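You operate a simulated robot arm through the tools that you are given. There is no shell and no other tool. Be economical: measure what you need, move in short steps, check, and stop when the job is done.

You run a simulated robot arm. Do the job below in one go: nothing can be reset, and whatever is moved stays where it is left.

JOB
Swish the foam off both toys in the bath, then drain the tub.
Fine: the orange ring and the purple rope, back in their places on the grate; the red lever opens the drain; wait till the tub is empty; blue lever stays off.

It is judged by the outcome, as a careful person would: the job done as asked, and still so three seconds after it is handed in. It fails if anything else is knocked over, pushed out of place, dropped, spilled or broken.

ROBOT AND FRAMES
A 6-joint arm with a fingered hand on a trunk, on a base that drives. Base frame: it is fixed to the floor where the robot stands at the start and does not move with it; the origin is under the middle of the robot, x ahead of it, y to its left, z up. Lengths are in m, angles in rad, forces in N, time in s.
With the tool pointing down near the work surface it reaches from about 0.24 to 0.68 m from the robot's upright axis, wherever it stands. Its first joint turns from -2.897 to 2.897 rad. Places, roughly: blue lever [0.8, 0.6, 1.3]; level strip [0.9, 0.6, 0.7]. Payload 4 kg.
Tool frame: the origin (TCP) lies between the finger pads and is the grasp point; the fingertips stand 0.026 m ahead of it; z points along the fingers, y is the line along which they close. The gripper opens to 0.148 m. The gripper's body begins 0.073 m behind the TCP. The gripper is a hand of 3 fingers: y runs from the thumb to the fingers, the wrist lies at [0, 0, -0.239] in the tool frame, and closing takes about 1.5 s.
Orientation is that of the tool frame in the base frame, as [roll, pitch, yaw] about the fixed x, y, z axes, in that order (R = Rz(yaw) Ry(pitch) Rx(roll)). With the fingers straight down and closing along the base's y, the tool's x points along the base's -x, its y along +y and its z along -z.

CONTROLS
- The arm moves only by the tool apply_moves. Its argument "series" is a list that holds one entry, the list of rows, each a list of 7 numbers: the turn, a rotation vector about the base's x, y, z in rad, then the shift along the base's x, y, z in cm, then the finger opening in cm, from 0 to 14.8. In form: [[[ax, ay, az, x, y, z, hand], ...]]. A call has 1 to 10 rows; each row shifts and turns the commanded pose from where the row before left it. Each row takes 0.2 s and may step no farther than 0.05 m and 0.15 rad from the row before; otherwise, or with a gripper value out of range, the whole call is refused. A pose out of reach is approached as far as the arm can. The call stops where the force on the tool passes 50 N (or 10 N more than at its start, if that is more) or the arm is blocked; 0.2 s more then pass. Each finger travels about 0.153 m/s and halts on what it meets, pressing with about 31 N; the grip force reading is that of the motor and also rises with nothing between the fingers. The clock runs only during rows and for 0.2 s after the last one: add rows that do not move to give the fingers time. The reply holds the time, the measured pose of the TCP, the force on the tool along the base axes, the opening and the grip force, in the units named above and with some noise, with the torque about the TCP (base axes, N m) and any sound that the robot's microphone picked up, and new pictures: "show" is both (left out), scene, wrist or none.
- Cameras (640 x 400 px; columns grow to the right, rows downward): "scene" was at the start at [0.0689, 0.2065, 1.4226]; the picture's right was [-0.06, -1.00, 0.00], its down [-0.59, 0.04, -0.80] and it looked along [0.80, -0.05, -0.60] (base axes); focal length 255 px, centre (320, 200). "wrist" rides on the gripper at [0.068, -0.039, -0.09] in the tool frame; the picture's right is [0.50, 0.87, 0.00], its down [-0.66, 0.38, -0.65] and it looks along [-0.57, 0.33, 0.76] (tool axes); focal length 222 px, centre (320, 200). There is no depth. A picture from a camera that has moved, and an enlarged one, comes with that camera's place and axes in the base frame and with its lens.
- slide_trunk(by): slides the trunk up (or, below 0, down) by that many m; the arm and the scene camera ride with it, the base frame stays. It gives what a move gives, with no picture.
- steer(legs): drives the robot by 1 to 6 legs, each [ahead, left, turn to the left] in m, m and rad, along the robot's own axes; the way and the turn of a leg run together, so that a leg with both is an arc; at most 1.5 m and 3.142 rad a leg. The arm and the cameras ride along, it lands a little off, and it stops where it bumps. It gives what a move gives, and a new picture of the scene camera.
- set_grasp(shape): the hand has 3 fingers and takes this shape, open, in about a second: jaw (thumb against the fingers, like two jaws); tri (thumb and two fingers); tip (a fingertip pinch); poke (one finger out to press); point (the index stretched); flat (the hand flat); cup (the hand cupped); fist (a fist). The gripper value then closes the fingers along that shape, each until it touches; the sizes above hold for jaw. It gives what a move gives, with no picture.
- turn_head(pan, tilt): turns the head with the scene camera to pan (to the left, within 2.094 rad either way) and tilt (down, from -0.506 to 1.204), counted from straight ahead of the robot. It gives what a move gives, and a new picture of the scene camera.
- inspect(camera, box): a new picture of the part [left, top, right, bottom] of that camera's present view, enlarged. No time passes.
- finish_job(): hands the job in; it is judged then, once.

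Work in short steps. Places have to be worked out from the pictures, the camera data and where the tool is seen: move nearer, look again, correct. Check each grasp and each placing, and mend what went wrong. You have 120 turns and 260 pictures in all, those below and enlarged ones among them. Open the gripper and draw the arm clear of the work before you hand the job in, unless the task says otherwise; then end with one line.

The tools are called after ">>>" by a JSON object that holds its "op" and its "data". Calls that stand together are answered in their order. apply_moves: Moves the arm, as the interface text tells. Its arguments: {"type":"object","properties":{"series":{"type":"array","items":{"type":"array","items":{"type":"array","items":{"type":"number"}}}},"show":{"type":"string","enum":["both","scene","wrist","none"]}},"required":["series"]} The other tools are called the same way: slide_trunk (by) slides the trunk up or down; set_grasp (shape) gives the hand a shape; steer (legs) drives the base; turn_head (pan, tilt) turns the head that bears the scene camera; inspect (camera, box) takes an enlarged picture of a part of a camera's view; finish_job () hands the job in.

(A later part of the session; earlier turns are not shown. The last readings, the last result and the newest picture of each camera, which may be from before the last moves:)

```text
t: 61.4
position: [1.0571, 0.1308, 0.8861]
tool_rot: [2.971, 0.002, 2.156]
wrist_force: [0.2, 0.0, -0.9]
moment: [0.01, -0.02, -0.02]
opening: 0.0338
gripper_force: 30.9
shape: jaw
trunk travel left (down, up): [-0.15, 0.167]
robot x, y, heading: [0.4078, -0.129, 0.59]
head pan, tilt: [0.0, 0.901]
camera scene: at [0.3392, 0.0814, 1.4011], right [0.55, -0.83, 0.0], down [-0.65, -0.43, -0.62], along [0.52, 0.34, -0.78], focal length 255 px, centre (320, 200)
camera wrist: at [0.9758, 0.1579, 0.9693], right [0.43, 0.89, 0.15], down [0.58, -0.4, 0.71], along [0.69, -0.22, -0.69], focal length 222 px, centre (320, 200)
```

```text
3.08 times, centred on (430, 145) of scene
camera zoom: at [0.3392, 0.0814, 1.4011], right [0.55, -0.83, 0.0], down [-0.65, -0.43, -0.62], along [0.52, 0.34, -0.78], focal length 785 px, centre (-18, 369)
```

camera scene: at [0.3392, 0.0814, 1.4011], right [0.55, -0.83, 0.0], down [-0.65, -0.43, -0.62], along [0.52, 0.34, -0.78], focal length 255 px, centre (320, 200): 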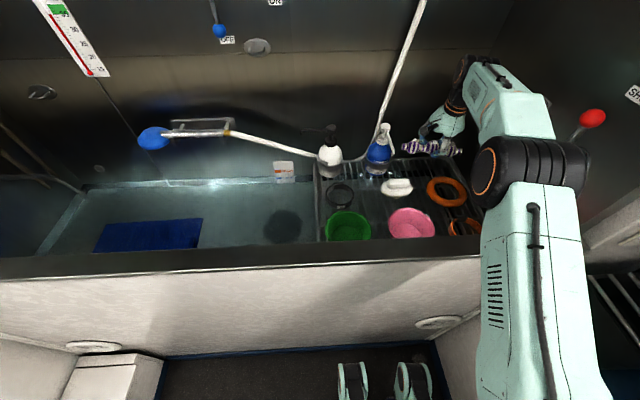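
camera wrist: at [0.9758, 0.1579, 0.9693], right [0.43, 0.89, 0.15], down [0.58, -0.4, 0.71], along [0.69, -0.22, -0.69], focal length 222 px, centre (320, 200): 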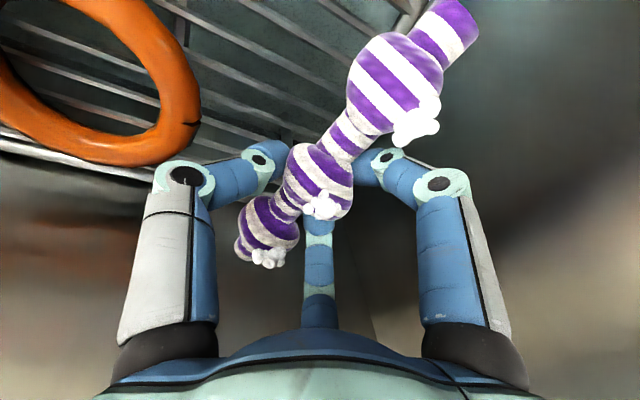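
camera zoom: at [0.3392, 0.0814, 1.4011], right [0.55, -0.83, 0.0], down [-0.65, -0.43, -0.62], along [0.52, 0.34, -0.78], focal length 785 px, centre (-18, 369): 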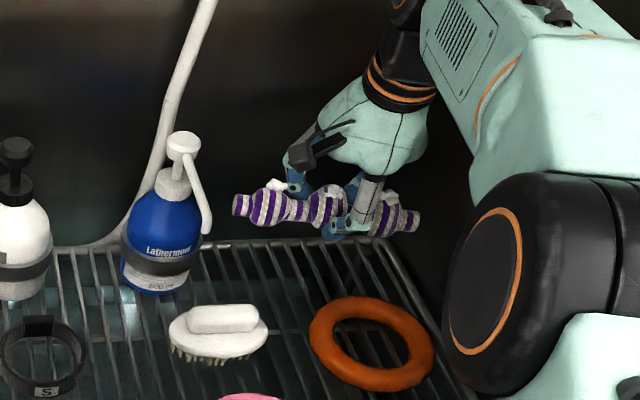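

The rope is held well. I'll lift, draw back from the wall and level the hand, then drive left 0.18 m.

>>> {"op": "apply_moves", "data": {"series": [[[0, 0, 0, 0, 0, 4, 1.5], [0, 0, 0, -0.8, -0.5, 4, 1.5], [0, 0, 0, -2.5, -1.7, 3, 1.5], [-0.047, 0.071, 0, -2.5, -1.7, 3, 1.5], [-0.047, 0.071, 0, -2.5, -1.7, 3, 1.5], [0, 0, 0, -2.0, -1.3, 0.5, 1.5]]], "show": "none"}}

>>> {"op": "steer", "data": {"legs": [[0, 0.18, 0]]}}

```text
t: 62.8
position: [0.9514, 0.0604, 1.0649]
tool_rot: [3.141, 0.001, 2.157]
wrist_force: [0.5, 0.2, -0.8]
moment: [-0.01, -0.01, -0.01]
opening: 0.0337
gripper_force: 31.0
shape: jaw
trunk travel left (down, up): [-0.15, 0.167]
robot x, y, heading: [0.4102, -0.1198, 0.589]
head pan, tilt: [0.0, 0.901]
```

```text
t: 65.2
position: [0.8513, 0.2134, 1.0638]
tool_rot: [-3.141, 0.002, 2.157]
wrist_force: [-1.0, 0.3, -0.6]
moment: [0.02, 0.01, 0.02]
opening: 0.0341
gripper_force: 30.9
shape: jaw
trunk travel left (down, up): [-0.15, 0.167]
robot x, y, heading: [0.3075, 0.023, 0.587]
head pan, tilt: [0.0, 0.901]
stopped in leg 1: the robot was blocked; the commanded pose is now the measured one
camera scene: at [0.2381, 0.2335, 1.4011], right [0.55, -0.83, 0.0], down [-0.65, -0.43, -0.62], along [0.52, 0.34, -0.78], focal length 255 px, centre (320, 200)
```

scene: 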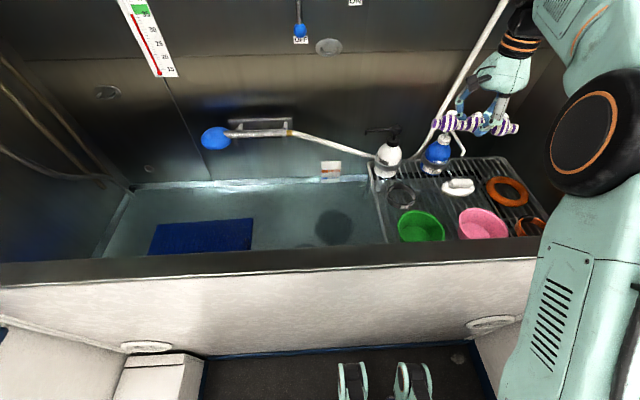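

The base is in position. I'll carry the rope over the clear water at about (0.545,0.615).

>>> {"op": "apply_moves", "data": {"series": [[[0, 0, 0, -2.78, 3.65, 0, 1.5], [0, 0, 0, -2.78, 3.65, 0, 1.5], [0, 0, 0, -2.78, 3.65, 0, 1.5], [0, 0, 0, -2.78, 3.65, 0, 1.5], [0, 0, 0, -2.78, 3.65, 0, 1.5], [0, 0, 0, -2.78, 3.65, 0, 1.5], [0, 0, 0, -2.78, 3.65, 0, 1.5], [0, 0, 0, -2.78, 3.65, 0, 1.5], [0, 0, 0, -2.78, 3.65, 0, 1.5], [0, 0, 0, -2.78, 3.65, 0, 1.5]]], "show": "none"}}

>>> {"op": "apply_moves", "data": {"series": [[[0, 0, 0, -2.78, 3.65, 0, 1.5], [0, 0, 0, 0, 0, -4.5, 1.5], [0, 0, 0, 0, 0, -4.5, 1.5], [0, 0, 0, 0, 0, -4.5, 1.5], [0, 0, 0, 0, 0, -4.5, 1.5], [0, 0, 0, 0, 0, -4.5, 1.5], [0, 0, 0, 0, 0, -4.5, 1.5]]]}}

```text
t: 67.4
position: [0.5739, 0.5787, 1.0634]
tool_rot: [3.141, 0.003, 2.156]
wrist_force: [0.2, 0.4, -0.6]
moment: [0.01, -0.01, 0.02]
opening: 0.0339
gripper_force: 30.8
shape: jaw
trunk travel left (down, up): [-0.15, 0.167]
robot x, y, heading: [0.3073, 0.0275, 0.58]
head pan, tilt: [0.0, 0.901]
```

```text
t: 69.0
position: [0.5397, 0.607, 0.7913]
tool_rot: [3.14, 0.003, 2.154]
wrist_force: [-0.1, -0.5, -0.9]
moment: [0.01, 0.02, -0.01]
opening: 0.0337
gripper_force: 31.0
shape: jaw
out of reach, approached as far as the arm can: row 1
trunk travel left (down, up): [-0.15, 0.167]
robot x, y, heading: [0.3042, 0.0241, 0.59]
head pan, tilt: [0.0, 0.901]
camera scene: at [0.238, 0.2339, 1.401], right [0.55, -0.83, 0.0], down [-0.65, -0.43, -0.62], along [0.52, 0.34, -0.78], focal length 255 px, centre (320, 200)
camera wrist: at [0.4708, 0.6408, 0.8813], right [0.45, 0.9, 0.0], down [0.68, -0.34, 0.66], along [0.59, -0.29, -0.76], focal length 222 px, centre (320, 200)
```

scene: 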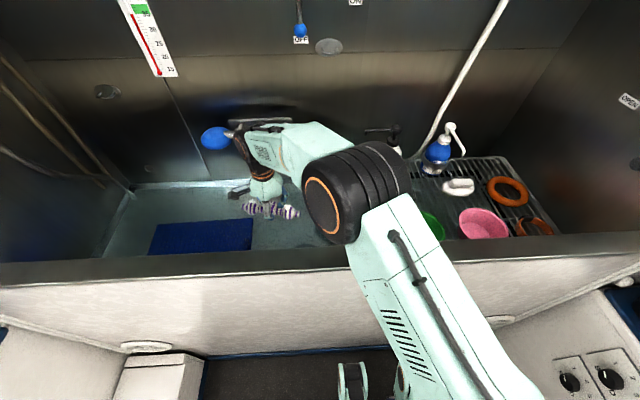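
wrist: 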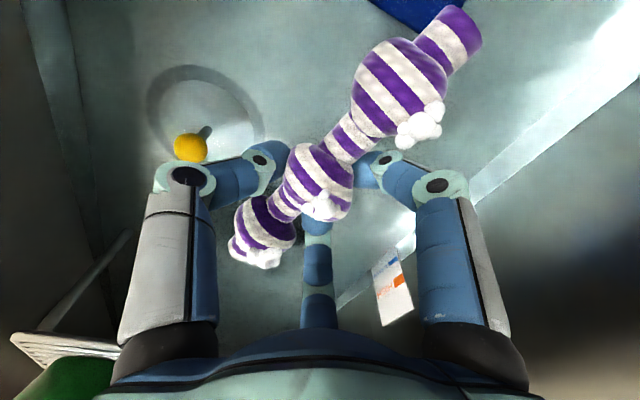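

I'll shift slightly right and back, away from the mat, and dip the rope to z≈0.643.

>>> {"op": "apply_moves", "data": {"series": [[[0, 0, 0, 3.3, -1.4, 0, 1.5], [0, 0, 0, 0, 0, -4.5, 1.5], [0, 0, 0, 0, 0, -4.5, 1.5], [0, 0, 0, 0, 0, -4.3, 1.5], [0, 0, 0, 0, 0, -1.5, 1.5]]]}}

>>> {"op": "inspect", "data": {"camera": "scene", "box": [200, 150, 360, 270]}}

```text
t: 70.2
position: [0.5755, 0.5898, 0.6437]
tool_rot: [3.141, 0.001, 2.157]
wrist_force: [-0.1, -0.4, -1.0]
moment: [0.01, 0.03, -0.01]
opening: 0.0336
gripper_force: 31.1
shape: jaw
trunk travel left (down, up): [-0.15, 0.167]
robot x, y, heading: [0.308, 0.0271, 0.59]
head pan, tilt: [0.0, 0.901]
camera scene: at [0.238, 0.2337, 1.401], right [0.55, -0.83, 0.0], down [-0.65, -0.43, -0.62], along [0.52, 0.34, -0.78], focal length 255 px, centre (320, 200)
camera wrist: at [0.5055, 0.6251, 0.7341], right [0.45, 0.9, 0.0], down [0.68, -0.34, 0.66], along [0.59, -0.29, -0.76], focal length 222 px, centre (320, 200)
```

scene: 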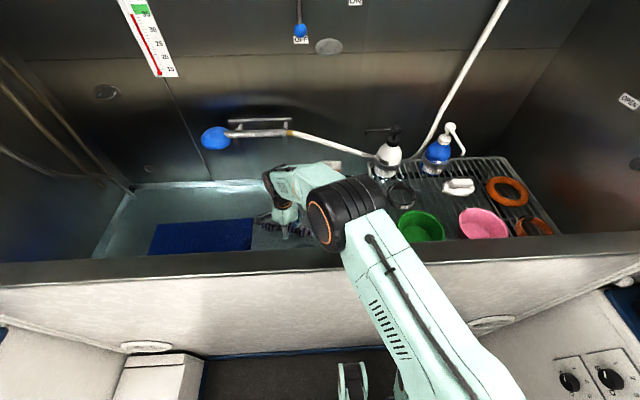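
wrist: 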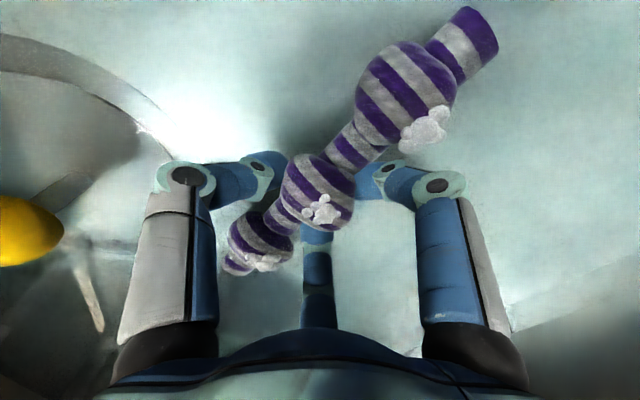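

```text
3.33 times, centred on (280, 210) of scene
camera zoom: at [0.238, 0.2337, 1.401], right [0.55, -0.83, 0.0], down [-0.65, -0.43, -0.62], along [0.52, 0.34, -0.78], focal length 851 px, centre (453, 167)
```

zoom: 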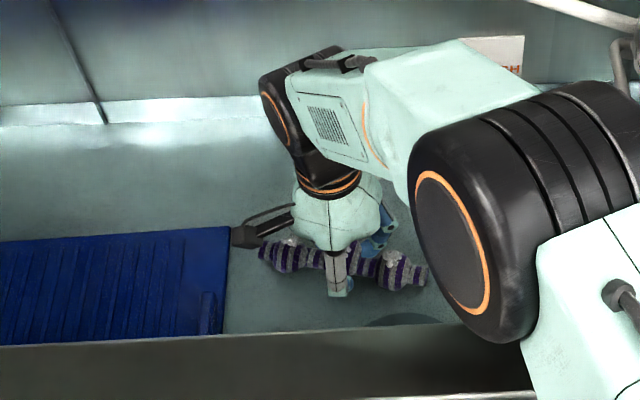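

The rope and foam are submerged. I'll swish it back and forth.

>>> {"op": "apply_moves", "data": {"series": [[[0, 0, 0, 2.9, 1.9, 0, 1.5], [0, 0, 0, -2.9, -1.9, 0, 1.5], [0, 0, 0, 2.9, 1.9, 0, 1.5], [0, 0, 0, -2.9, -1.9, 0, 1.5], [0, 0, 0, 2.9, 1.9, 0, 1.5], [0, 0, 0, -2.9, -1.9, 0, 1.5], [0, 0, 0, 2.9, 1.9, 0, 1.5], [0, 0, 0, -2.9, -1.9, 0, 1.5]]], "show": "wrist"}}

```text
t: 72.0
position: [0.5733, 0.5903, 0.6415]
tool_rot: [-3.14, 0.001, 2.159]
wrist_force: [-0.1, -0.1, -0.7]
moment: [0.01, -0.03, -0.02]
opening: 0.0335
gripper_force: 30.8
shape: jaw
trunk travel left (down, up): [-0.15, 0.167]
robot x, y, heading: [0.3066, 0.0277, 0.588]
head pan, tilt: [0.0, 0.901]
camera wrist: at [0.5036, 0.6253, 0.7319], right [0.45, 0.9, 0.0], down [0.68, -0.34, 0.66], along [0.59, -0.29, -0.76], focal length 222 px, centre (320, 200)
```

wrist: 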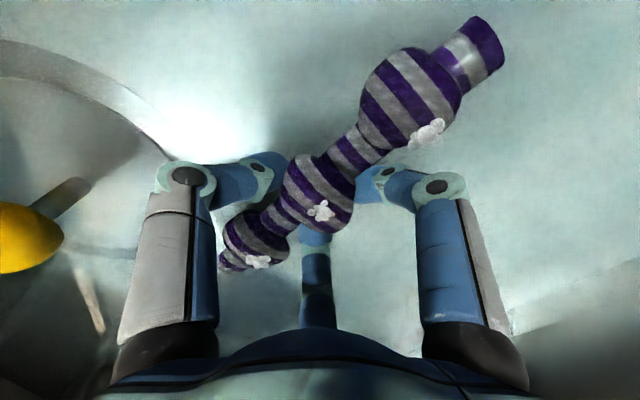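

Foam is partly gone, so I'll swish more.

>>> {"op": "apply_moves", "data": {"series": [[[0, 0, 0, 3.3, 2.2, 0, 1.5], [0, 0, 0, -3.3, -2.2, 0, 1.5], [0, 0, 0, 3.3, 2.2, 0, 1.5], [0, 0, 0, -3.3, -2.2, 0, 1.5], [0, 0, 0, 3.3, 2.2, 0, 1.5], [0, 0, 0, -3.3, -2.2, 0, 1.5], [0, 0, 0, 3.3, 2.2, 0, 1.5], [0, 0, 0, -3.3, -2.2, 0, 1.5], [0, 0, 0, 3.3, 2.2, 0, 1.5], [0, 0, 0, -3.3, -2.2, 0, 1.5]]], "show": "wrist"}}

```text
t: 74.2
position: [0.5733, 0.5888, 0.6387]
tool_rot: [3.141, 0.002, 2.159]
wrist_force: [-0.1, -0.2, -1.2]
moment: [0.0, -0.01, 0.01]
opening: 0.0327
gripper_force: 30.8
shape: jaw
trunk travel left (down, up): [-0.15, 0.167]
robot x, y, heading: [0.3087, 0.0263, 0.59]
head pan, tilt: [0.0, 0.901]
camera wrist: at [0.5045, 0.6241, 0.7307], right [0.45, 0.9, 0.0], down [0.68, -0.34, 0.66], along [0.59, -0.29, -0.76], focal length 222 px, centre (320, 200)
```

wrist: 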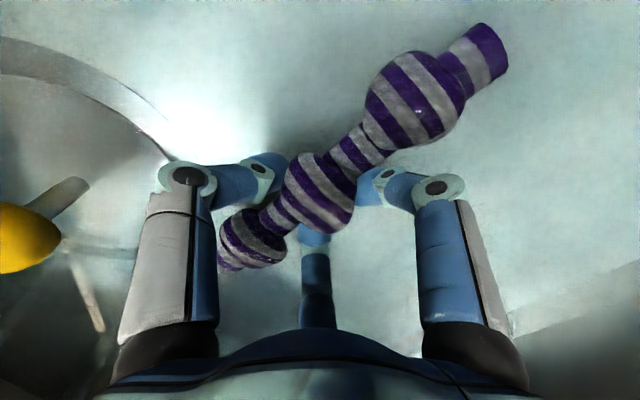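

The foam is gone from the rope. I'll lift it clear, let it drip, and inspect it.

>>> {"op": "apply_moves", "data": {"series": [[[0, 0, 0, 0, 0, 4.5, 1.5], [0, 0, 0, 0, 0, 4.5, 1.5], [0, 0, 0, 0, 0, 4.5, 1.5], [0, 0, 0, 0, 0, 4.5, 1.5], [0, 0, 0, 0, 0, 4.5, 1.5], [0, 0, 0, 0, 0, 4.5, 1.5], [0, 0, 0, 0, 0, 4.5, 1.5], [0, 0, 0, 0, 0, 4.5, 1.5], [0, 0, 0, 0, 0, 4.5, 1.5], [0, 0, 0, 0, 0, 0, 1.5]]]}}

>>> {"op": "inspect", "data": {"camera": "scene", "box": [190, 90, 350, 210]}}

```text
t: 76.4
position: [0.5755, 0.5923, 1.0451]
tool_rot: [3.141, 0.001, 2.155]
wrist_force: [-0.2, -0.6, -1.0]
moment: [0.0, 0.02, 0.0]
opening: 0.0329
gripper_force: 31.0
shape: jaw
trunk travel left (down, up): [-0.15, 0.167]
robot x, y, heading: [0.3079, 0.0251, 0.588]
head pan, tilt: [0.0, 0.901]
camera scene: at [0.2379, 0.2334, 1.4011], right [0.55, -0.83, 0.0], down [-0.65, -0.43, -0.62], along [0.52, 0.34, -0.78], focal length 255 px, centre (320, 200)
camera wrist: at [0.5063, 0.6273, 1.1362], right [0.45, 0.9, 0.0], down [0.68, -0.34, 0.66], along [0.59, -0.29, -0.76], focal length 222 px, centre (320, 200)
```

scene: 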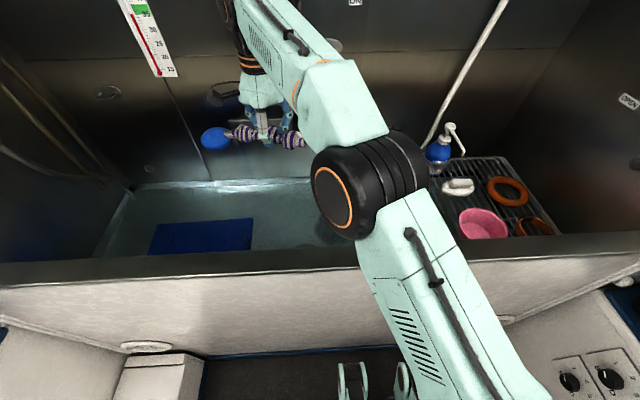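
wrist: 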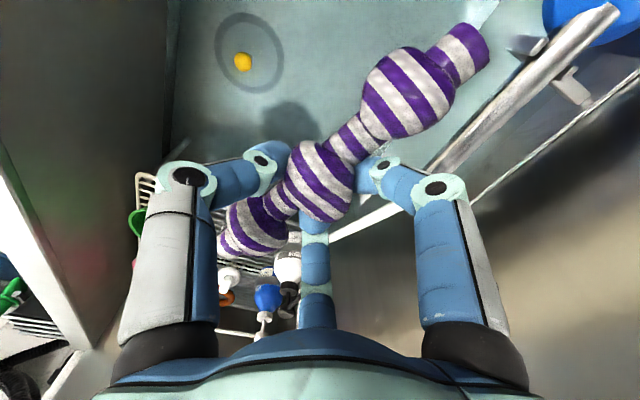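

```text
3.33 times, centred on (270, 150) of scene
camera zoom: at [0.2379, 0.2334, 1.4011], right [0.55, -0.83, 0.0], down [-0.65, -0.43, -0.62], along [0.52, 0.34, -0.78], focal length 851 px, centre (487, 367)
```

zoom: 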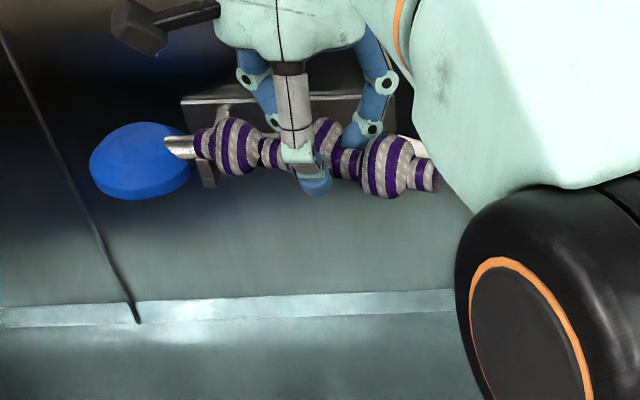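

The rope is clean. It sits about 0.3 rad clockwise from its original heading, which I'll undo. I'll carry it right, then drive the base right 0.18 m.

>>> {"op": "apply_moves", "data": {"series": [[[0, 0, 0, 2.745, -3.77, 0.2, 1.5], [0, 0, 0, 2.745, -3.77, 0.2, 1.5], [0, 0, 0, 2.745, -3.77, 0.2, 1.5], [0, 0, 0, 2.745, -3.77, 0.2, 1.5], [0, 0, 0, 2.745, -3.77, 0.2, 1.5], [0, 0, 0, 2.745, -3.77, 0.2, 1.5], [0, 0, 0, 2.745, -3.77, 0.2, 1.5], [0, 0, 0, 2.745, -3.77, 0.2, 1.5], [0, 0, 0, 2.745, -3.77, 0.2, 1.5], [0, 0, 0, 2.745, -3.77, 0.2, 1.5]]], "show": "none"}}

>>> {"op": "steer", "data": {"legs": [[0, -0.18, 0]]}}

```text
t: 78.6
position: [0.8494, 0.2139, 1.0668]
tool_rot: [3.14, 0.001, 2.157]
wrist_force: [0.1, -0.6, -0.8]
moment: [0.0, 0.0, 0.02]
opening: 0.0323
gripper_force: 31.4
shape: jaw
trunk travel left (down, up): [-0.15, 0.167]
robot x, y, heading: [0.3052, 0.026, 0.585]
head pan, tilt: [0.0, 0.901]
```

```text
t: 80.8
position: [0.9495, 0.0635, 1.0675]
tool_rot: [3.141, 0.0, 2.155]
wrist_force: [-0.5, 0.1, -0.7]
moment: [-0.01, 0.02, 0.02]
opening: 0.0323
gripper_force: 30.8
shape: jaw
trunk travel left (down, up): [-0.15, 0.167]
robot x, y, heading: [0.4077, -0.1273, 0.587]
head pan, tilt: [0.0, 0.901]
camera scene: at [0.3389, 0.0817, 1.4011], right [0.55, -0.83, 0.0], down [-0.65, -0.43, -0.62], along [0.52, 0.34, -0.78], focal length 255 px, centre (320, 200)
```

scene: 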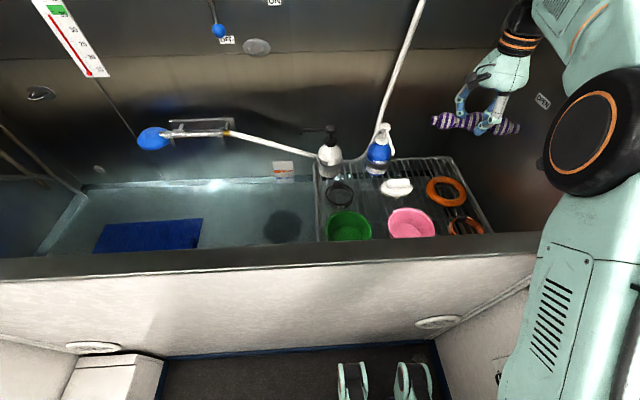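

I'll turn the hand +0.30 rad to restore the rope's heading, then retrace the path toward its place with the 10° tilt, stopping above it.

>>> {"op": "apply_moves", "data": {"series": [[[0, 0, 0.15, 0, 0, 0, 1.5], [0, 0, 0.15, 0, 0, 0, 1.5], [0, 0, 0, 2.0, 1.2, -0.5, 1.5], [0.047, -0.071, 0, 2.5, 1.6, -3, 1.5], [0.047, -0.071, 0, 2.5, 1.7, -3, 1.5], [0, 0, 0, 2.5, 1.7, -3, 1.5], [0, 0, 0, 0.8, 0.4, -3.5, 1.5]]]}}

>>> {"op": "inspect", "data": {"camera": "scene", "box": [350, 80, 510, 210]}}

```text
t: 82.4
position: [1.0553, 0.1295, 0.9382]
tool_rot: [2.977, 0.052, 2.451]
wrist_force: [-0.6, -0.4, -1.7]
moment: [-0.01, 0.0, 0.02]
opening: 0.0322
gripper_force: 30.6
shape: jaw
trunk travel left (down, up): [-0.15, 0.167]
robot x, y, heading: [0.4078, -0.125, 0.585]
head pan, tilt: [0.0, 0.901]
camera scene: at [0.3388, 0.0821, 1.4011], right [0.55, -0.83, 0.0], down [-0.65, -0.43, -0.62], along [0.52, 0.34, -0.78], focal length 255 px, centre (320, 200)
camera wrist: at [0.9663, 0.1336, 1.0175], right [0.15, 0.98, 0.12], down [0.65, -0.19, 0.74], along [0.75, -0.04, -0.66], focal length 222 px, centre (320, 200)
```

scene: 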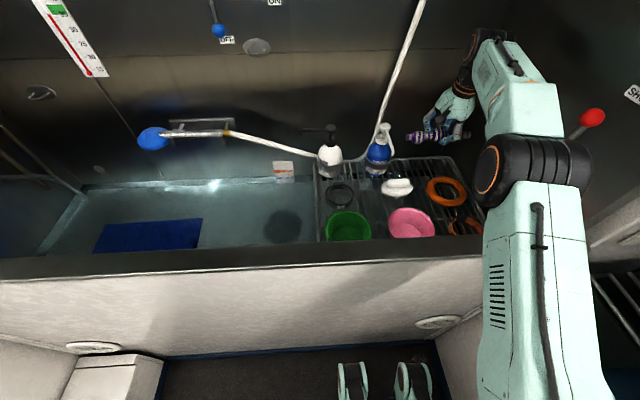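
wrist: 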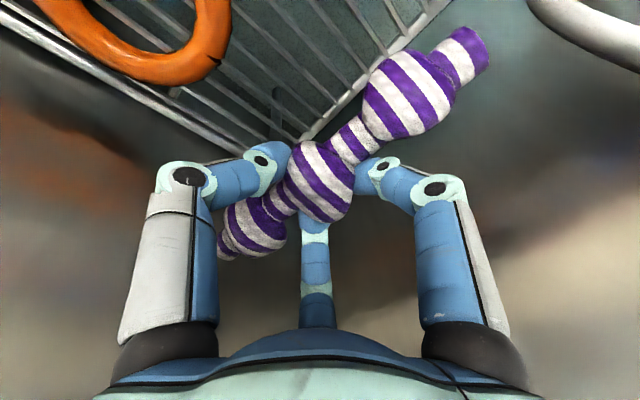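

```text
3.08 times, centred on (430, 145) of scene
camera zoom: at [0.3388, 0.0821, 1.4011], right [0.55, -0.83, 0.0], down [-0.65, -0.43, -0.62], along [0.52, 0.34, -0.78], focal length 785 px, centre (-18, 369)
```

zoom: 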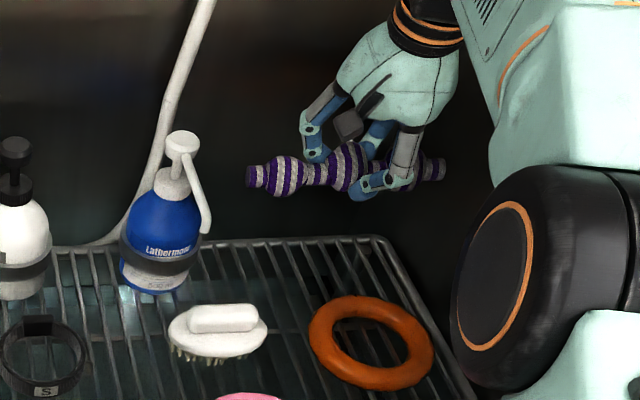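

The rope is level and lined up with the grate. I'll lower it to just above the original height.

>>> {"op": "apply_moves", "data": {"series": [[[0, 0, 0, -0.3, 0.1, -4, 1.5], [0, 0, 0, 0, 0, -3.5, 1.5], [0, 0, 0, 0, 0, -1.5, 1.5]]]}}

>>> {"op": "inspect", "data": {"camera": "scene", "box": [350, 90, 510, 220]}}

```text
t: 83.2
position: [1.0481, 0.1321, 0.8477]
tool_rot: [2.978, 0.052, 2.45]
wrist_force: [0.1, -0.4, -0.8]
moment: [0.02, -0.01, 0.02]
opening: 0.0318
gripper_force: 30.8
shape: jaw
trunk travel left (down, up): [-0.15, 0.167]
robot x, y, heading: [0.4073, -0.1259, 0.582]
head pan, tilt: [0.0, 0.901]
camera scene: at [0.3388, 0.082, 1.4011], right [0.55, -0.83, 0.0], down [-0.65, -0.43, -0.62], along [0.52, 0.34, -0.78], focal length 255 px, centre (320, 200)
camera wrist: at [0.9597, 0.136, 0.9257], right [0.15, 0.98, 0.11], down [0.65, -0.19, 0.74], along [0.75, -0.04, -0.66], focal length 222 px, centre (320, 200)
```

scene: 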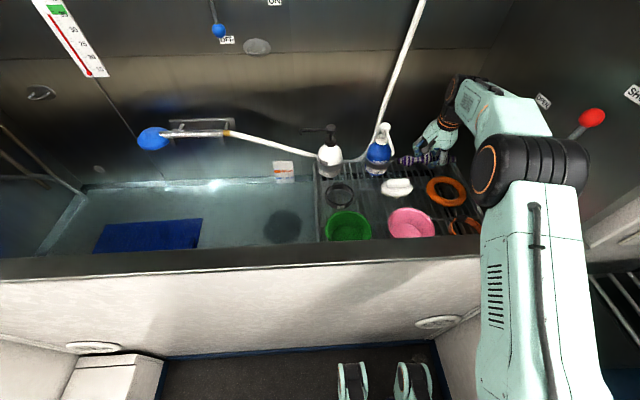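
wrist: 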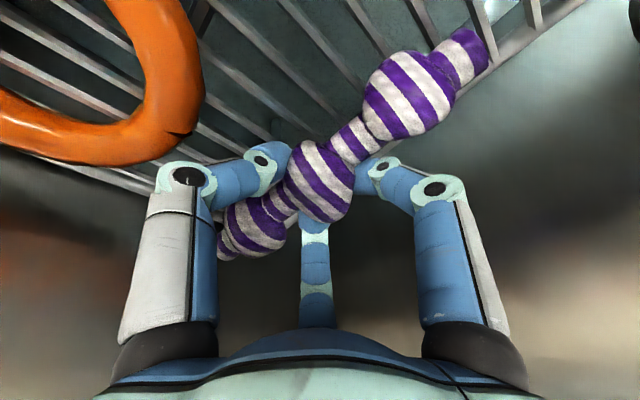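

```text
3.08 times, centred on (430, 155) of scene
camera zoom: at [0.3388, 0.082, 1.4011], right [0.55, -0.83, 0.0], down [-0.65, -0.43, -0.62], along [0.52, 0.34, -0.78], focal length 785 px, centre (-18, 338)
```

zoom: 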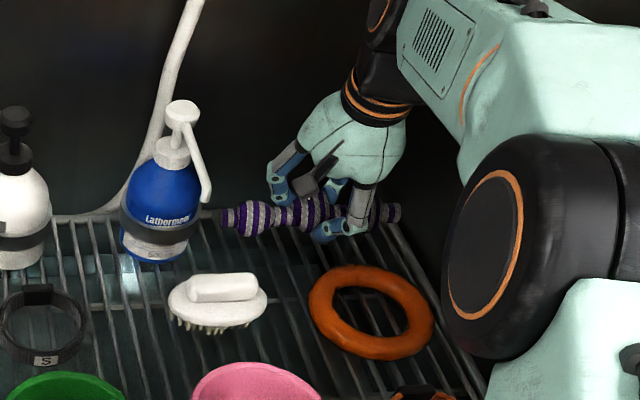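

The match with the original picture is nearly exact, with about 1 cm left to drop. I'll lower it slowly.

>>> {"op": "apply_moves", "data": {"series": [[[0, 0, 0, 0, 0, -0.6, 1.5], [0, 0, 0, 0, 0, -0.2, 1.5]]], "show": "none"}}

```text
t: 83.8
position: [1.0497, 0.1314, 0.8396]
tool_rot: [2.978, 0.053, 2.45]
wrist_force: [0.3, 0.3, -1.8]
moment: [0.0, 0.05, 0.01]
opening: 0.0321
gripper_force: 31.5
shape: jaw
trunk travel left (down, up): [-0.15, 0.167]
robot x, y, heading: [0.409, -0.1259, 0.585]
head pan, tilt: [0.0, 0.901]
```

>>> {"op": "apply_moves", "data": {"series": [[[0, 0, 0, 0, 0, -0.25, 1.5], [0, 0, 0, 0, 0, -0.2, 1.5]]], "show": "none"}}

```text
t: 84.4
position: [1.0493, 0.1305, 0.8365]
tool_rot: [2.977, 0.053, 2.45]
wrist_force: [-0.5, -1.1, 2.6]
moment: [0.19, 0.13, 0.06]
opening: 0.0324
gripper_force: 30.9
shape: jaw
trunk travel left (down, up): [-0.15, 0.167]
robot x, y, heading: [0.4081, -0.1276, 0.582]
head pan, tilt: [0.0, 0.901]
```

Gentle contact. A wide opening could push the left knob, so I'll open only to about 5 cm and rise straight up.

>>> {"op": "apply_moves", "data": {"series": [[[0, 0, 0, 0, 0, 0, 4.0], [0, 0, 0, 0, 0, 0, 4.8], [0, 0, 0, 0, 0, 0, 5.0]]], "show": "wrist"}}

>>> {"op": "inspect", "data": {"camera": "scene", "box": [350, 90, 510, 220]}}

```text
t: 85.2
position: [1.0498, 0.1312, 0.8355]
tool_rot: [2.976, 0.053, 2.451]
wrist_force: [-0.8, 0.2, -0.2]
moment: [0.0, -0.04, 0.0]
opening: 0.0497
gripper_force: 0.0
shape: jaw
trunk travel left (down, up): [-0.15, 0.167]
robot x, y, heading: [0.4043, -0.1286, 0.587]
head pan, tilt: [0.0, 0.901]
camera wrist: at [0.961, 0.1353, 0.9146], right [0.15, 0.98, 0.11], down [0.65, -0.19, 0.74], along [0.75, -0.04, -0.66], focal length 222 px, centre (320, 200)
```

wrist: 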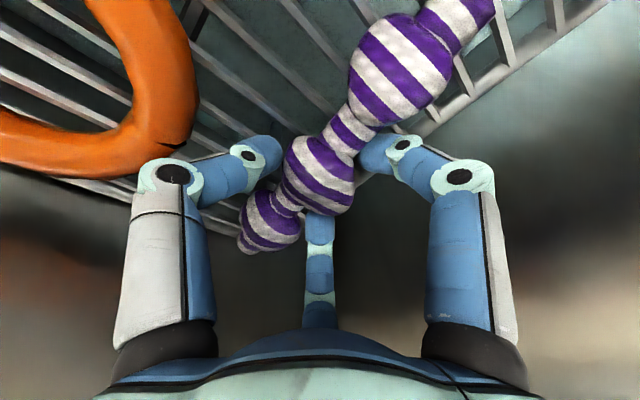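

```text
3.08 times, centred on (430, 155) of scene
camera zoom: at [0.3387, 0.082, 1.4011], right [0.55, -0.83, 0.0], down [-0.65, -0.43, -0.62], along [0.52, 0.34, -0.78], focal length 785 px, centre (-18, 338)
```

zoom: 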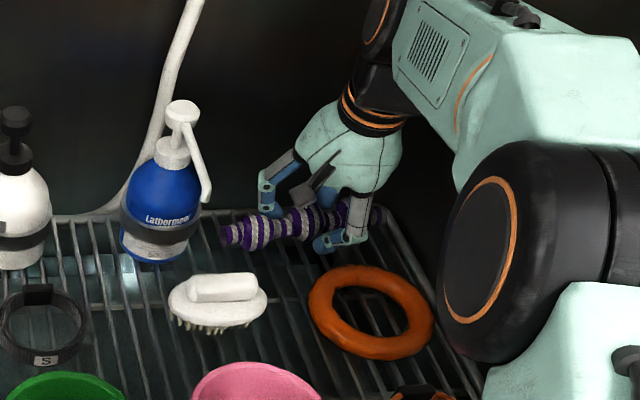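

On release the rope turned slightly counter-clockwise (~0.1 rad). I'll lift off along the tool axis and look at how it lies.

>>> {"op": "apply_moves", "data": {"series": [[[0, 0, 0, -0.28, -0.19, 2.0, 5.0], [0, 0, 0, -0.42, -0.28, 3.0, 5.0], [0, 0, 0, -0.56, -0.38, 4.0, 5.0]]], "show": "wrist"}}

>>> {"op": "inspect", "data": {"camera": "scene", "box": [350, 90, 510, 220]}}

```text
t: 86.0
position: [1.0369, 0.1209, 0.9266]
tool_rot: [2.977, 0.053, 2.451]
wrist_force: [0.3, 0.1, 0.2]
moment: [-0.02, 0.01, -0.04]
opening: 0.0495
gripper_force: 0.0
shape: jaw
trunk travel left (down, up): [-0.15, 0.167]
robot x, y, heading: [0.4079, -0.1258, 0.583]
head pan, tilt: [0.0, 0.901]
camera wrist: at [0.9483, 0.1257, 1.0067], right [0.15, 0.98, 0.11], down [0.65, -0.19, 0.74], along [0.75, -0.04, -0.66], focal length 222 px, centre (320, 200)
```

wrist: 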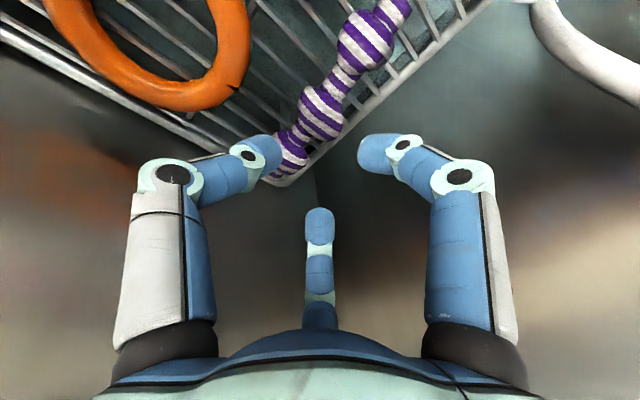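

```text
3.08 times, centred on (430, 155) of scene
camera zoom: at [0.3382, 0.0818, 1.4011], right [0.55, -0.83, 0.0], down [-0.65, -0.43, -0.62], along [0.52, 0.34, -0.78], focal length 785 px, centre (-18, 338)
```

zoom: 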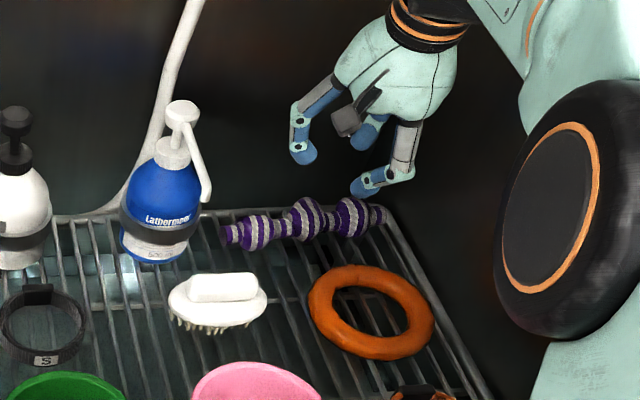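

The rope is within ~5 mm and ~5° of its original lie, and clean. Next is the red lever: ball at n≈0.68, t≈0.55, z≈1.17, pivot below, with OPEN toward the back. I'll raise the hand, draw it back to the left front of the lever and close the fingers into a blunt tip.

>>> {"op": "apply_moves", "data": {"series": [[[0, 0, 0, -0.3, -0.2, 4.4, 5.0], [0, 0, 0, -0.3, -0.2, 4.4, 5.0], [0, 0, 0, 0, 0, 4.4, 4.0], [-0.047, 0.071, 0, -4.0, -0.4, 1.5, 2.0], [-0.047, 0.071, 0, -4.0, -0.4, 1.5, 0.0], [0, 0, 0.11, -4.0, -0.4, 1.5, 0.0], [0, 0, 0.11, -4.0, -0.4, 1.5, 0.0], [0, 0, 0, -3.6, -0.2, 1.5, 0.0]]], "show": "none"}}

>>> {"op": "apply_moves", "data": {"series": [[[0, 0, 0, -2.84, -2.5, 0, 0], [0, 0, 0, -2.84, -2.5, 0, 0], [0, 0, 0, -2.84, -2.5, 0, 0], [0, 0, 0, -2.84, -2.5, 0, 0]]]}}

>>> {"op": "turn_head", "data": {"pan": -0.5, "tilt": 0.5}}

```text
t: 87.8
position: [0.8327, 0.0959, 1.1314]
tool_rot: [3.14, 0.001, 2.676]
wrist_force: [-0.6, 0.6, 0.3]
moment: [0.01, -0.01, 0.0]
opening: 0.0
gripper_force: 31.0
shape: jaw
trunk travel left (down, up): [-0.15, 0.167]
robot x, y, heading: [0.4065, -0.1283, 0.581]
head pan, tilt: [0.0, 0.901]
```

```text
t: 88.8
position: [0.7218, -0.0006, 1.1326]
tool_rot: [3.141, 0.002, 2.674]
wrist_force: [0.2, 0.0, 0.1]
moment: [-0.01, -0.06, -0.01]
opening: 0.0
gripper_force: 31.0
shape: jaw
trunk travel left (down, up): [-0.15, 0.167]
robot x, y, heading: [0.4075, -0.1269, 0.588]
head pan, tilt: [0.0, 0.901]
camera scene: at [0.3378, 0.0816, 1.4011], right [0.55, -0.83, 0.0], down [-0.65, -0.43, -0.62], along [0.52, 0.34, -0.78], focal length 255 px, centre (320, 200)
camera wrist: at [0.644, -0.005, 1.2235], right [-0.06, 1.0, 0.0], down [0.75, 0.04, 0.66], along [0.65, 0.04, -0.76], focal length 222 px, centre (320, 200)
```

scene: 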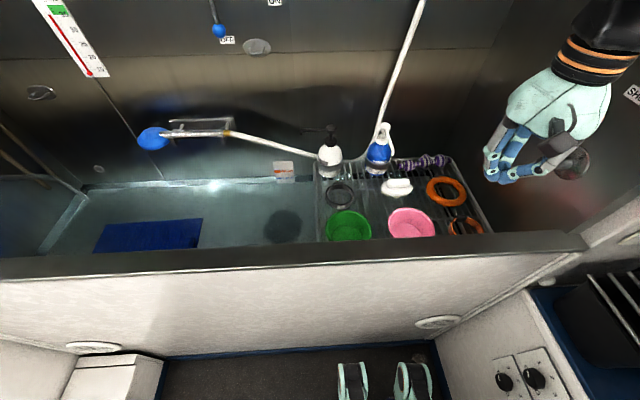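
wrist: 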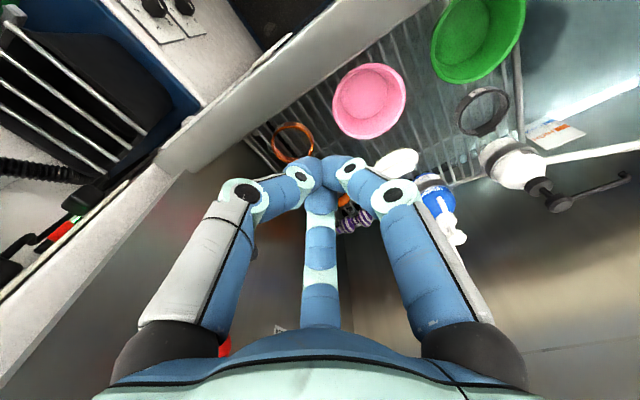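

```text
t: 89.8
position: [0.7229, -0.0005, 1.1319]
tool_rot: [-3.141, 0.001, 2.673]
wrist_force: [0.1, 0.3, 0.0]
moment: [-0.01, -0.01, 0.0]
opening: 0.0001
gripper_force: 30.5
shape: jaw
trunk travel left (down, up): [-0.15, 0.167]
robot x, y, heading: [0.4048, -0.1224, 0.583]
head pan, tilt: [-0.499, 0.499]
camera scene: at [0.3663, 0.0481, 1.4349], right [0.09, -1.0, 0.0], down [-0.48, -0.04, -0.88], along [0.87, 0.07, -0.48], focal length 255 px, centre (320, 200)
```

scene: 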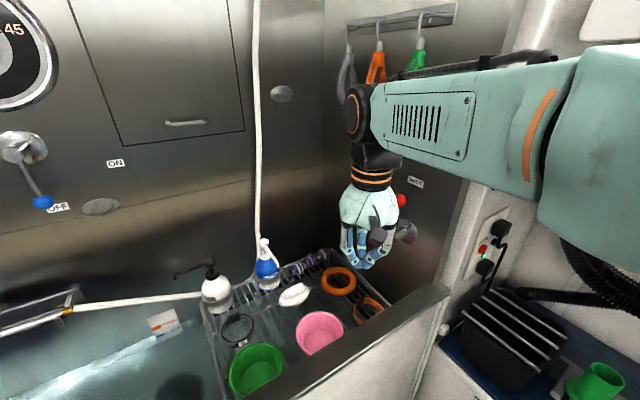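

The ball is confirmed at (0.87,-0.085,1.166). I'll slide the closed hand right to sit in front of the ball.

>>> {"op": "apply_moves", "data": {"series": [[[0, 0, 0, 2.47, -3.8, 0, 0], [0, 0, 0, 2.47, -3.8, 0, 0], [0, 0, 0, 2.47, -3.8, 0, 0]]]}}

>>> {"op": "inspect", "data": {"camera": "scene", "box": [320, 120, 480, 280]}}

```text
t: 90.6
position: [0.7986, -0.1132, 1.1324]
tool_rot: [3.14, 0.001, 2.675]
wrist_force: [-0.3, -0.1, 0.0]
moment: [-0.01, 0.02, 0.0]
opening: 0.0002
gripper_force: 30.5
shape: jaw
trunk travel left (down, up): [-0.15, 0.167]
robot x, y, heading: [0.4014, -0.124, 0.587]
head pan, tilt: [-0.499, 0.499]
camera scene: at [0.3672, 0.0475, 1.435], right [0.08, -1.0, 0.0], down [-0.48, -0.04, -0.88], along [0.87, 0.07, -0.48], focal length 255 px, centre (320, 200)
camera wrist: at [0.7214, -0.119, 1.2226], right [-0.06, 1.0, 0.0], down [0.75, 0.04, 0.66], along [0.65, 0.04, -0.76], focal length 222 px, centre (320, 200)
```

scene: 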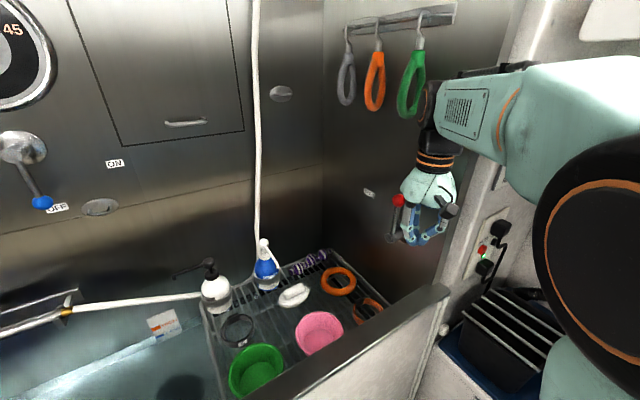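
wrist: 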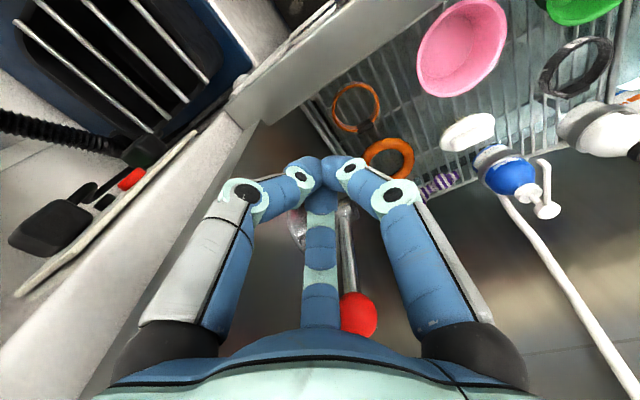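

```text
2.50 times, centred on (400, 200) of scene
camera zoom: at [0.3672, 0.0475, 1.435], right [0.08, -1.0, 0.0], down [-0.48, -0.04, -0.88], along [0.87, 0.07, -0.48], focal length 638 px, centre (120, 200)
```

zoom: 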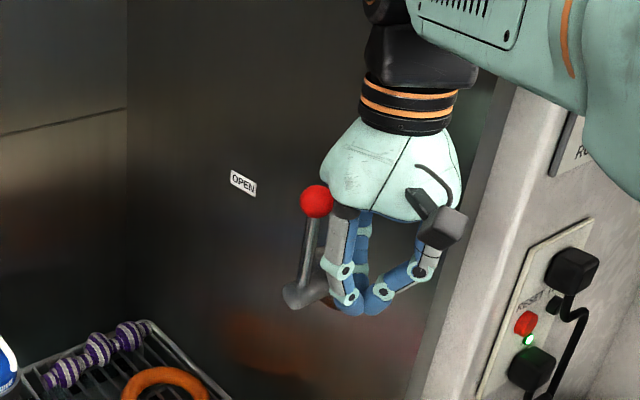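

The hand is just in front of the lever. I'll push toward the back in short steps, watching the force.

>>> {"op": "apply_moves", "data": {"series": [[[0, 0, 0, 2.1, 1.4, 0, 0], [0, 0, 0, 2.1, 1.4, 0, 0], [0, 0, 0, 2.1, 1.4, -0.5, 0]]]}}

>>> {"op": "inspect", "data": {"camera": "scene", "box": [300, 120, 460, 280]}}

```text
t: 91.4
position: [0.8609, -0.0701, 1.1279]
tool_rot: [-3.141, 0.001, 2.674]
wrist_force: [-0.4, 0.3, 0.5]
moment: [0.02, 0.05, 0.01]
opening: 0.0
gripper_force: 31.5
shape: jaw
trunk travel left (down, up): [-0.15, 0.167]
robot x, y, heading: [0.4042, -0.1253, 0.589]
head pan, tilt: [-0.499, 0.499]
camera scene: at [0.367, 0.0482, 1.4349], right [0.08, -1.0, 0.0], down [-0.48, -0.04, -0.88], along [0.87, 0.07, -0.48], focal length 255 px, centre (320, 200)
camera wrist: at [0.7831, -0.0757, 1.218], right [-0.06, 1.0, 0.0], down [0.75, 0.04, 0.65], along [0.65, 0.04, -0.76], focal length 222 px, centre (320, 200)
```

scene: 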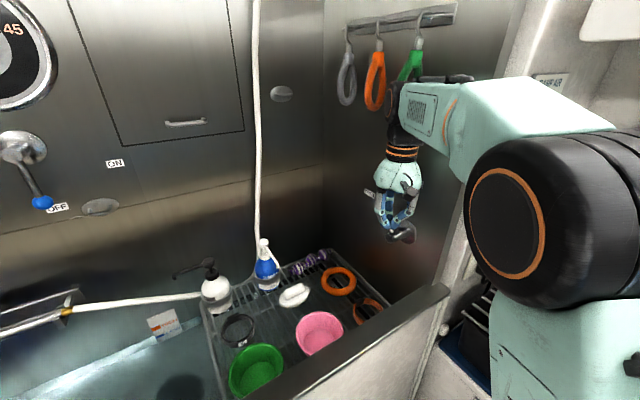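
wrist: 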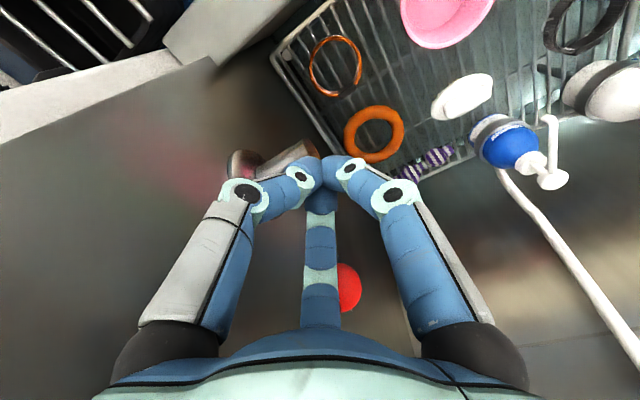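

```text
2.50 times, centred on (380, 200) of scene
camera zoom: at [0.367, 0.0482, 1.4349], right [0.08, -1.0, 0.0], down [-0.48, -0.04, -0.88], along [0.87, 0.07, -0.48], focal length 638 px, centre (170, 200)
```

zoom: 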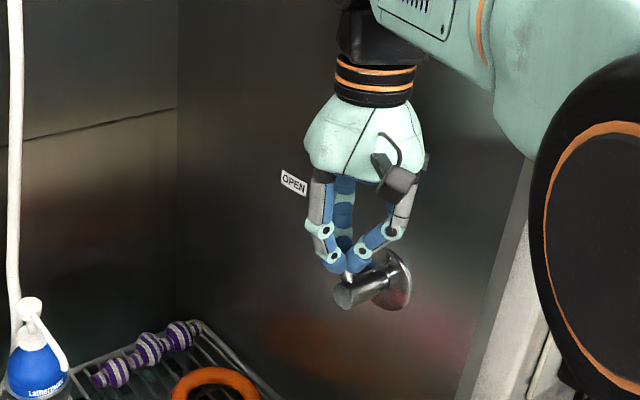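

The lever is yielding and moving with the hand. I'll continue backward and gradually down along its arc.

>>> {"op": "apply_moves", "data": {"series": [[[0, 0, 0, 2.1, 1.4, -0.5, 0], [0, 0, 0, 2.1, 1.4, -0.8, 0], [0, 0, 0, 1.7, 1.1, -1.0, 0]]]}}

>>> {"op": "inspect", "data": {"camera": "scene", "box": [300, 120, 460, 280]}}

```text
t: 92.2
position: [0.9134, -0.0359, 1.107]
tool_rot: [3.135, 0.007, 2.674]
wrist_force: [-16.2, -9.1, 13.8]
moment: [0.01, -0.28, -0.23]
opening: 0.0
gripper_force: 30.5
shape: jaw
trunk travel left (down, up): [-0.15, 0.167]
robot x, y, heading: [0.4026, -0.125, 0.586]
head pan, tilt: [-0.499, 0.499]
camera scene: at [0.3612, 0.0457, 1.4352], right [0.08, -1.0, 0.0], down [-0.47, -0.04, -0.88], along [0.88, 0.07, -0.48], focal length 255 px, centre (320, 200)
camera wrist: at [0.8355, -0.0403, 1.1977], right [-0.06, 1.0, 0.0], down [0.75, 0.04, 0.66], along [0.66, 0.04, -0.75], focal length 222 px, centre (320, 200)
```

scene: 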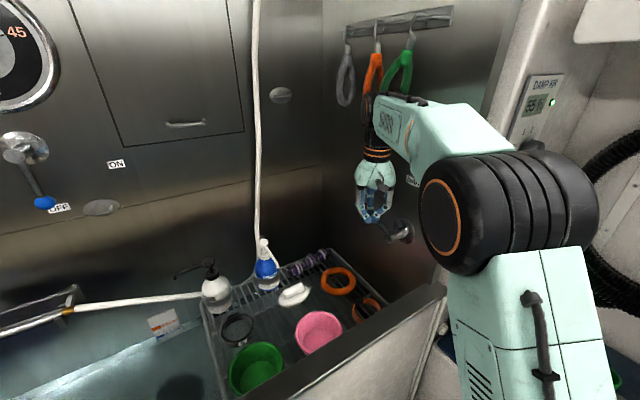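
wrist: 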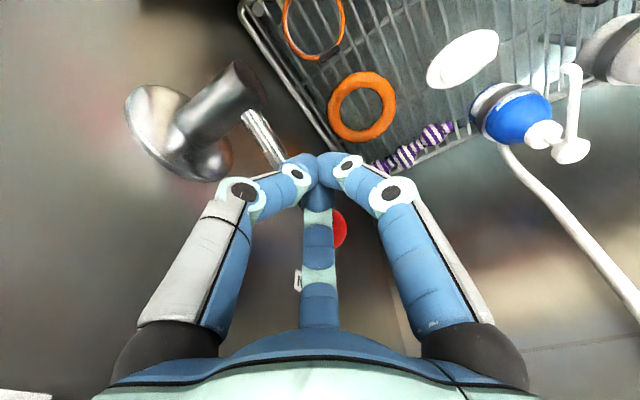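

```text
2.50 times, centred on (380, 200) of scene
camera zoom: at [0.3612, 0.0457, 1.4352], right [0.08, -1.0, 0.0], down [-0.47, -0.04, -0.88], along [0.88, 0.07, -0.48], focal length 638 px, centre (170, 200)
```

zoom: 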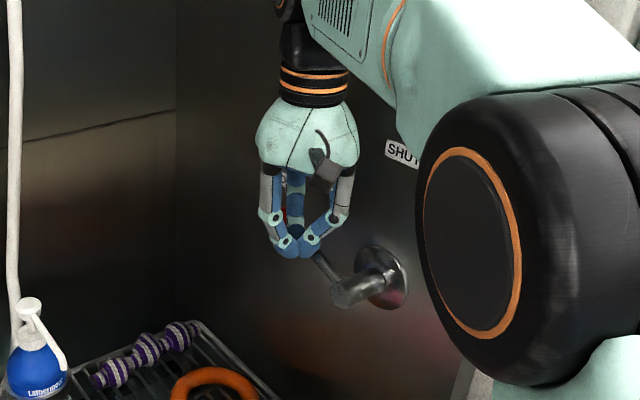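

The lever is about 50° over with ~20 N resistance. I'll press a little further along the arc.

>>> {"op": "apply_moves", "data": {"series": [[[0, 0, 0, 0.8, 0.5, -1.0, 0], [0, 0, 0, 0.8, 0.5, -1.0, 0]]]}}

>>> {"op": "inspect", "data": {"camera": "scene", "box": [300, 120, 460, 280]}}

```text
t: 92.6
position: [0.9164, -0.0337, 1.1053]
tool_rot: [3.138, 0.007, 2.672]
wrist_force: [-32.3, -12.2, 23.2]
moment: [-0.09, -0.39, -0.29]
opening: 0.0001
gripper_force: 31.1
shape: jaw
trunk travel left (down, up): [-0.15, 0.167]
robot x, y, heading: [0.4071, -0.1257, 0.587]
head pan, tilt: [-0.499, 0.499]
stopped in row 2: the force on the tool passed its limit at 56 N (the readings are from after the stop); the commanded pose is now the measured one
camera scene: at [0.3588, 0.0457, 1.435], right [0.08, -1.0, 0.0], down [-0.47, -0.04, -0.88], along [0.88, 0.07, -0.47], focal length 255 px, centre (320, 200)
camera wrist: at [0.8386, -0.037, 1.1942], right [-0.05, 1.0, 0.0], down [0.75, 0.04, 0.66], along [0.66, 0.03, -0.75], focal length 222 px, centre (320, 200)
```

scene: 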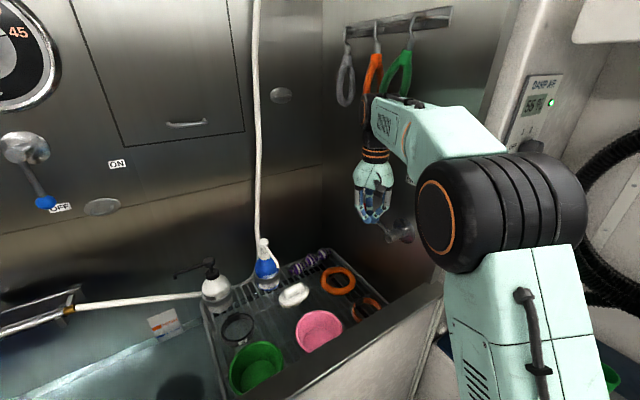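
wrist: 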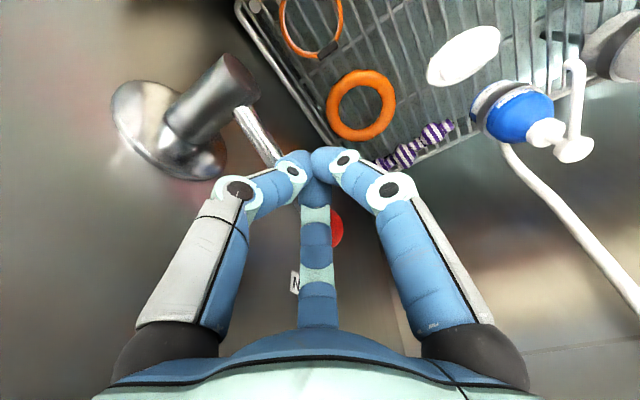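

```text
2.50 times, centred on (380, 200) of scene
camera zoom: at [0.3588, 0.0457, 1.435], right [0.08, -1.0, 0.0], down [-0.47, -0.04, -0.88], along [0.88, 0.07, -0.47], focal length 638 px, centre (170, 200)
```

zoom: 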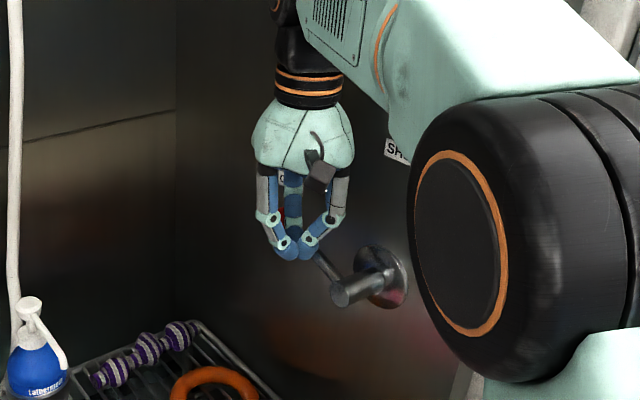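

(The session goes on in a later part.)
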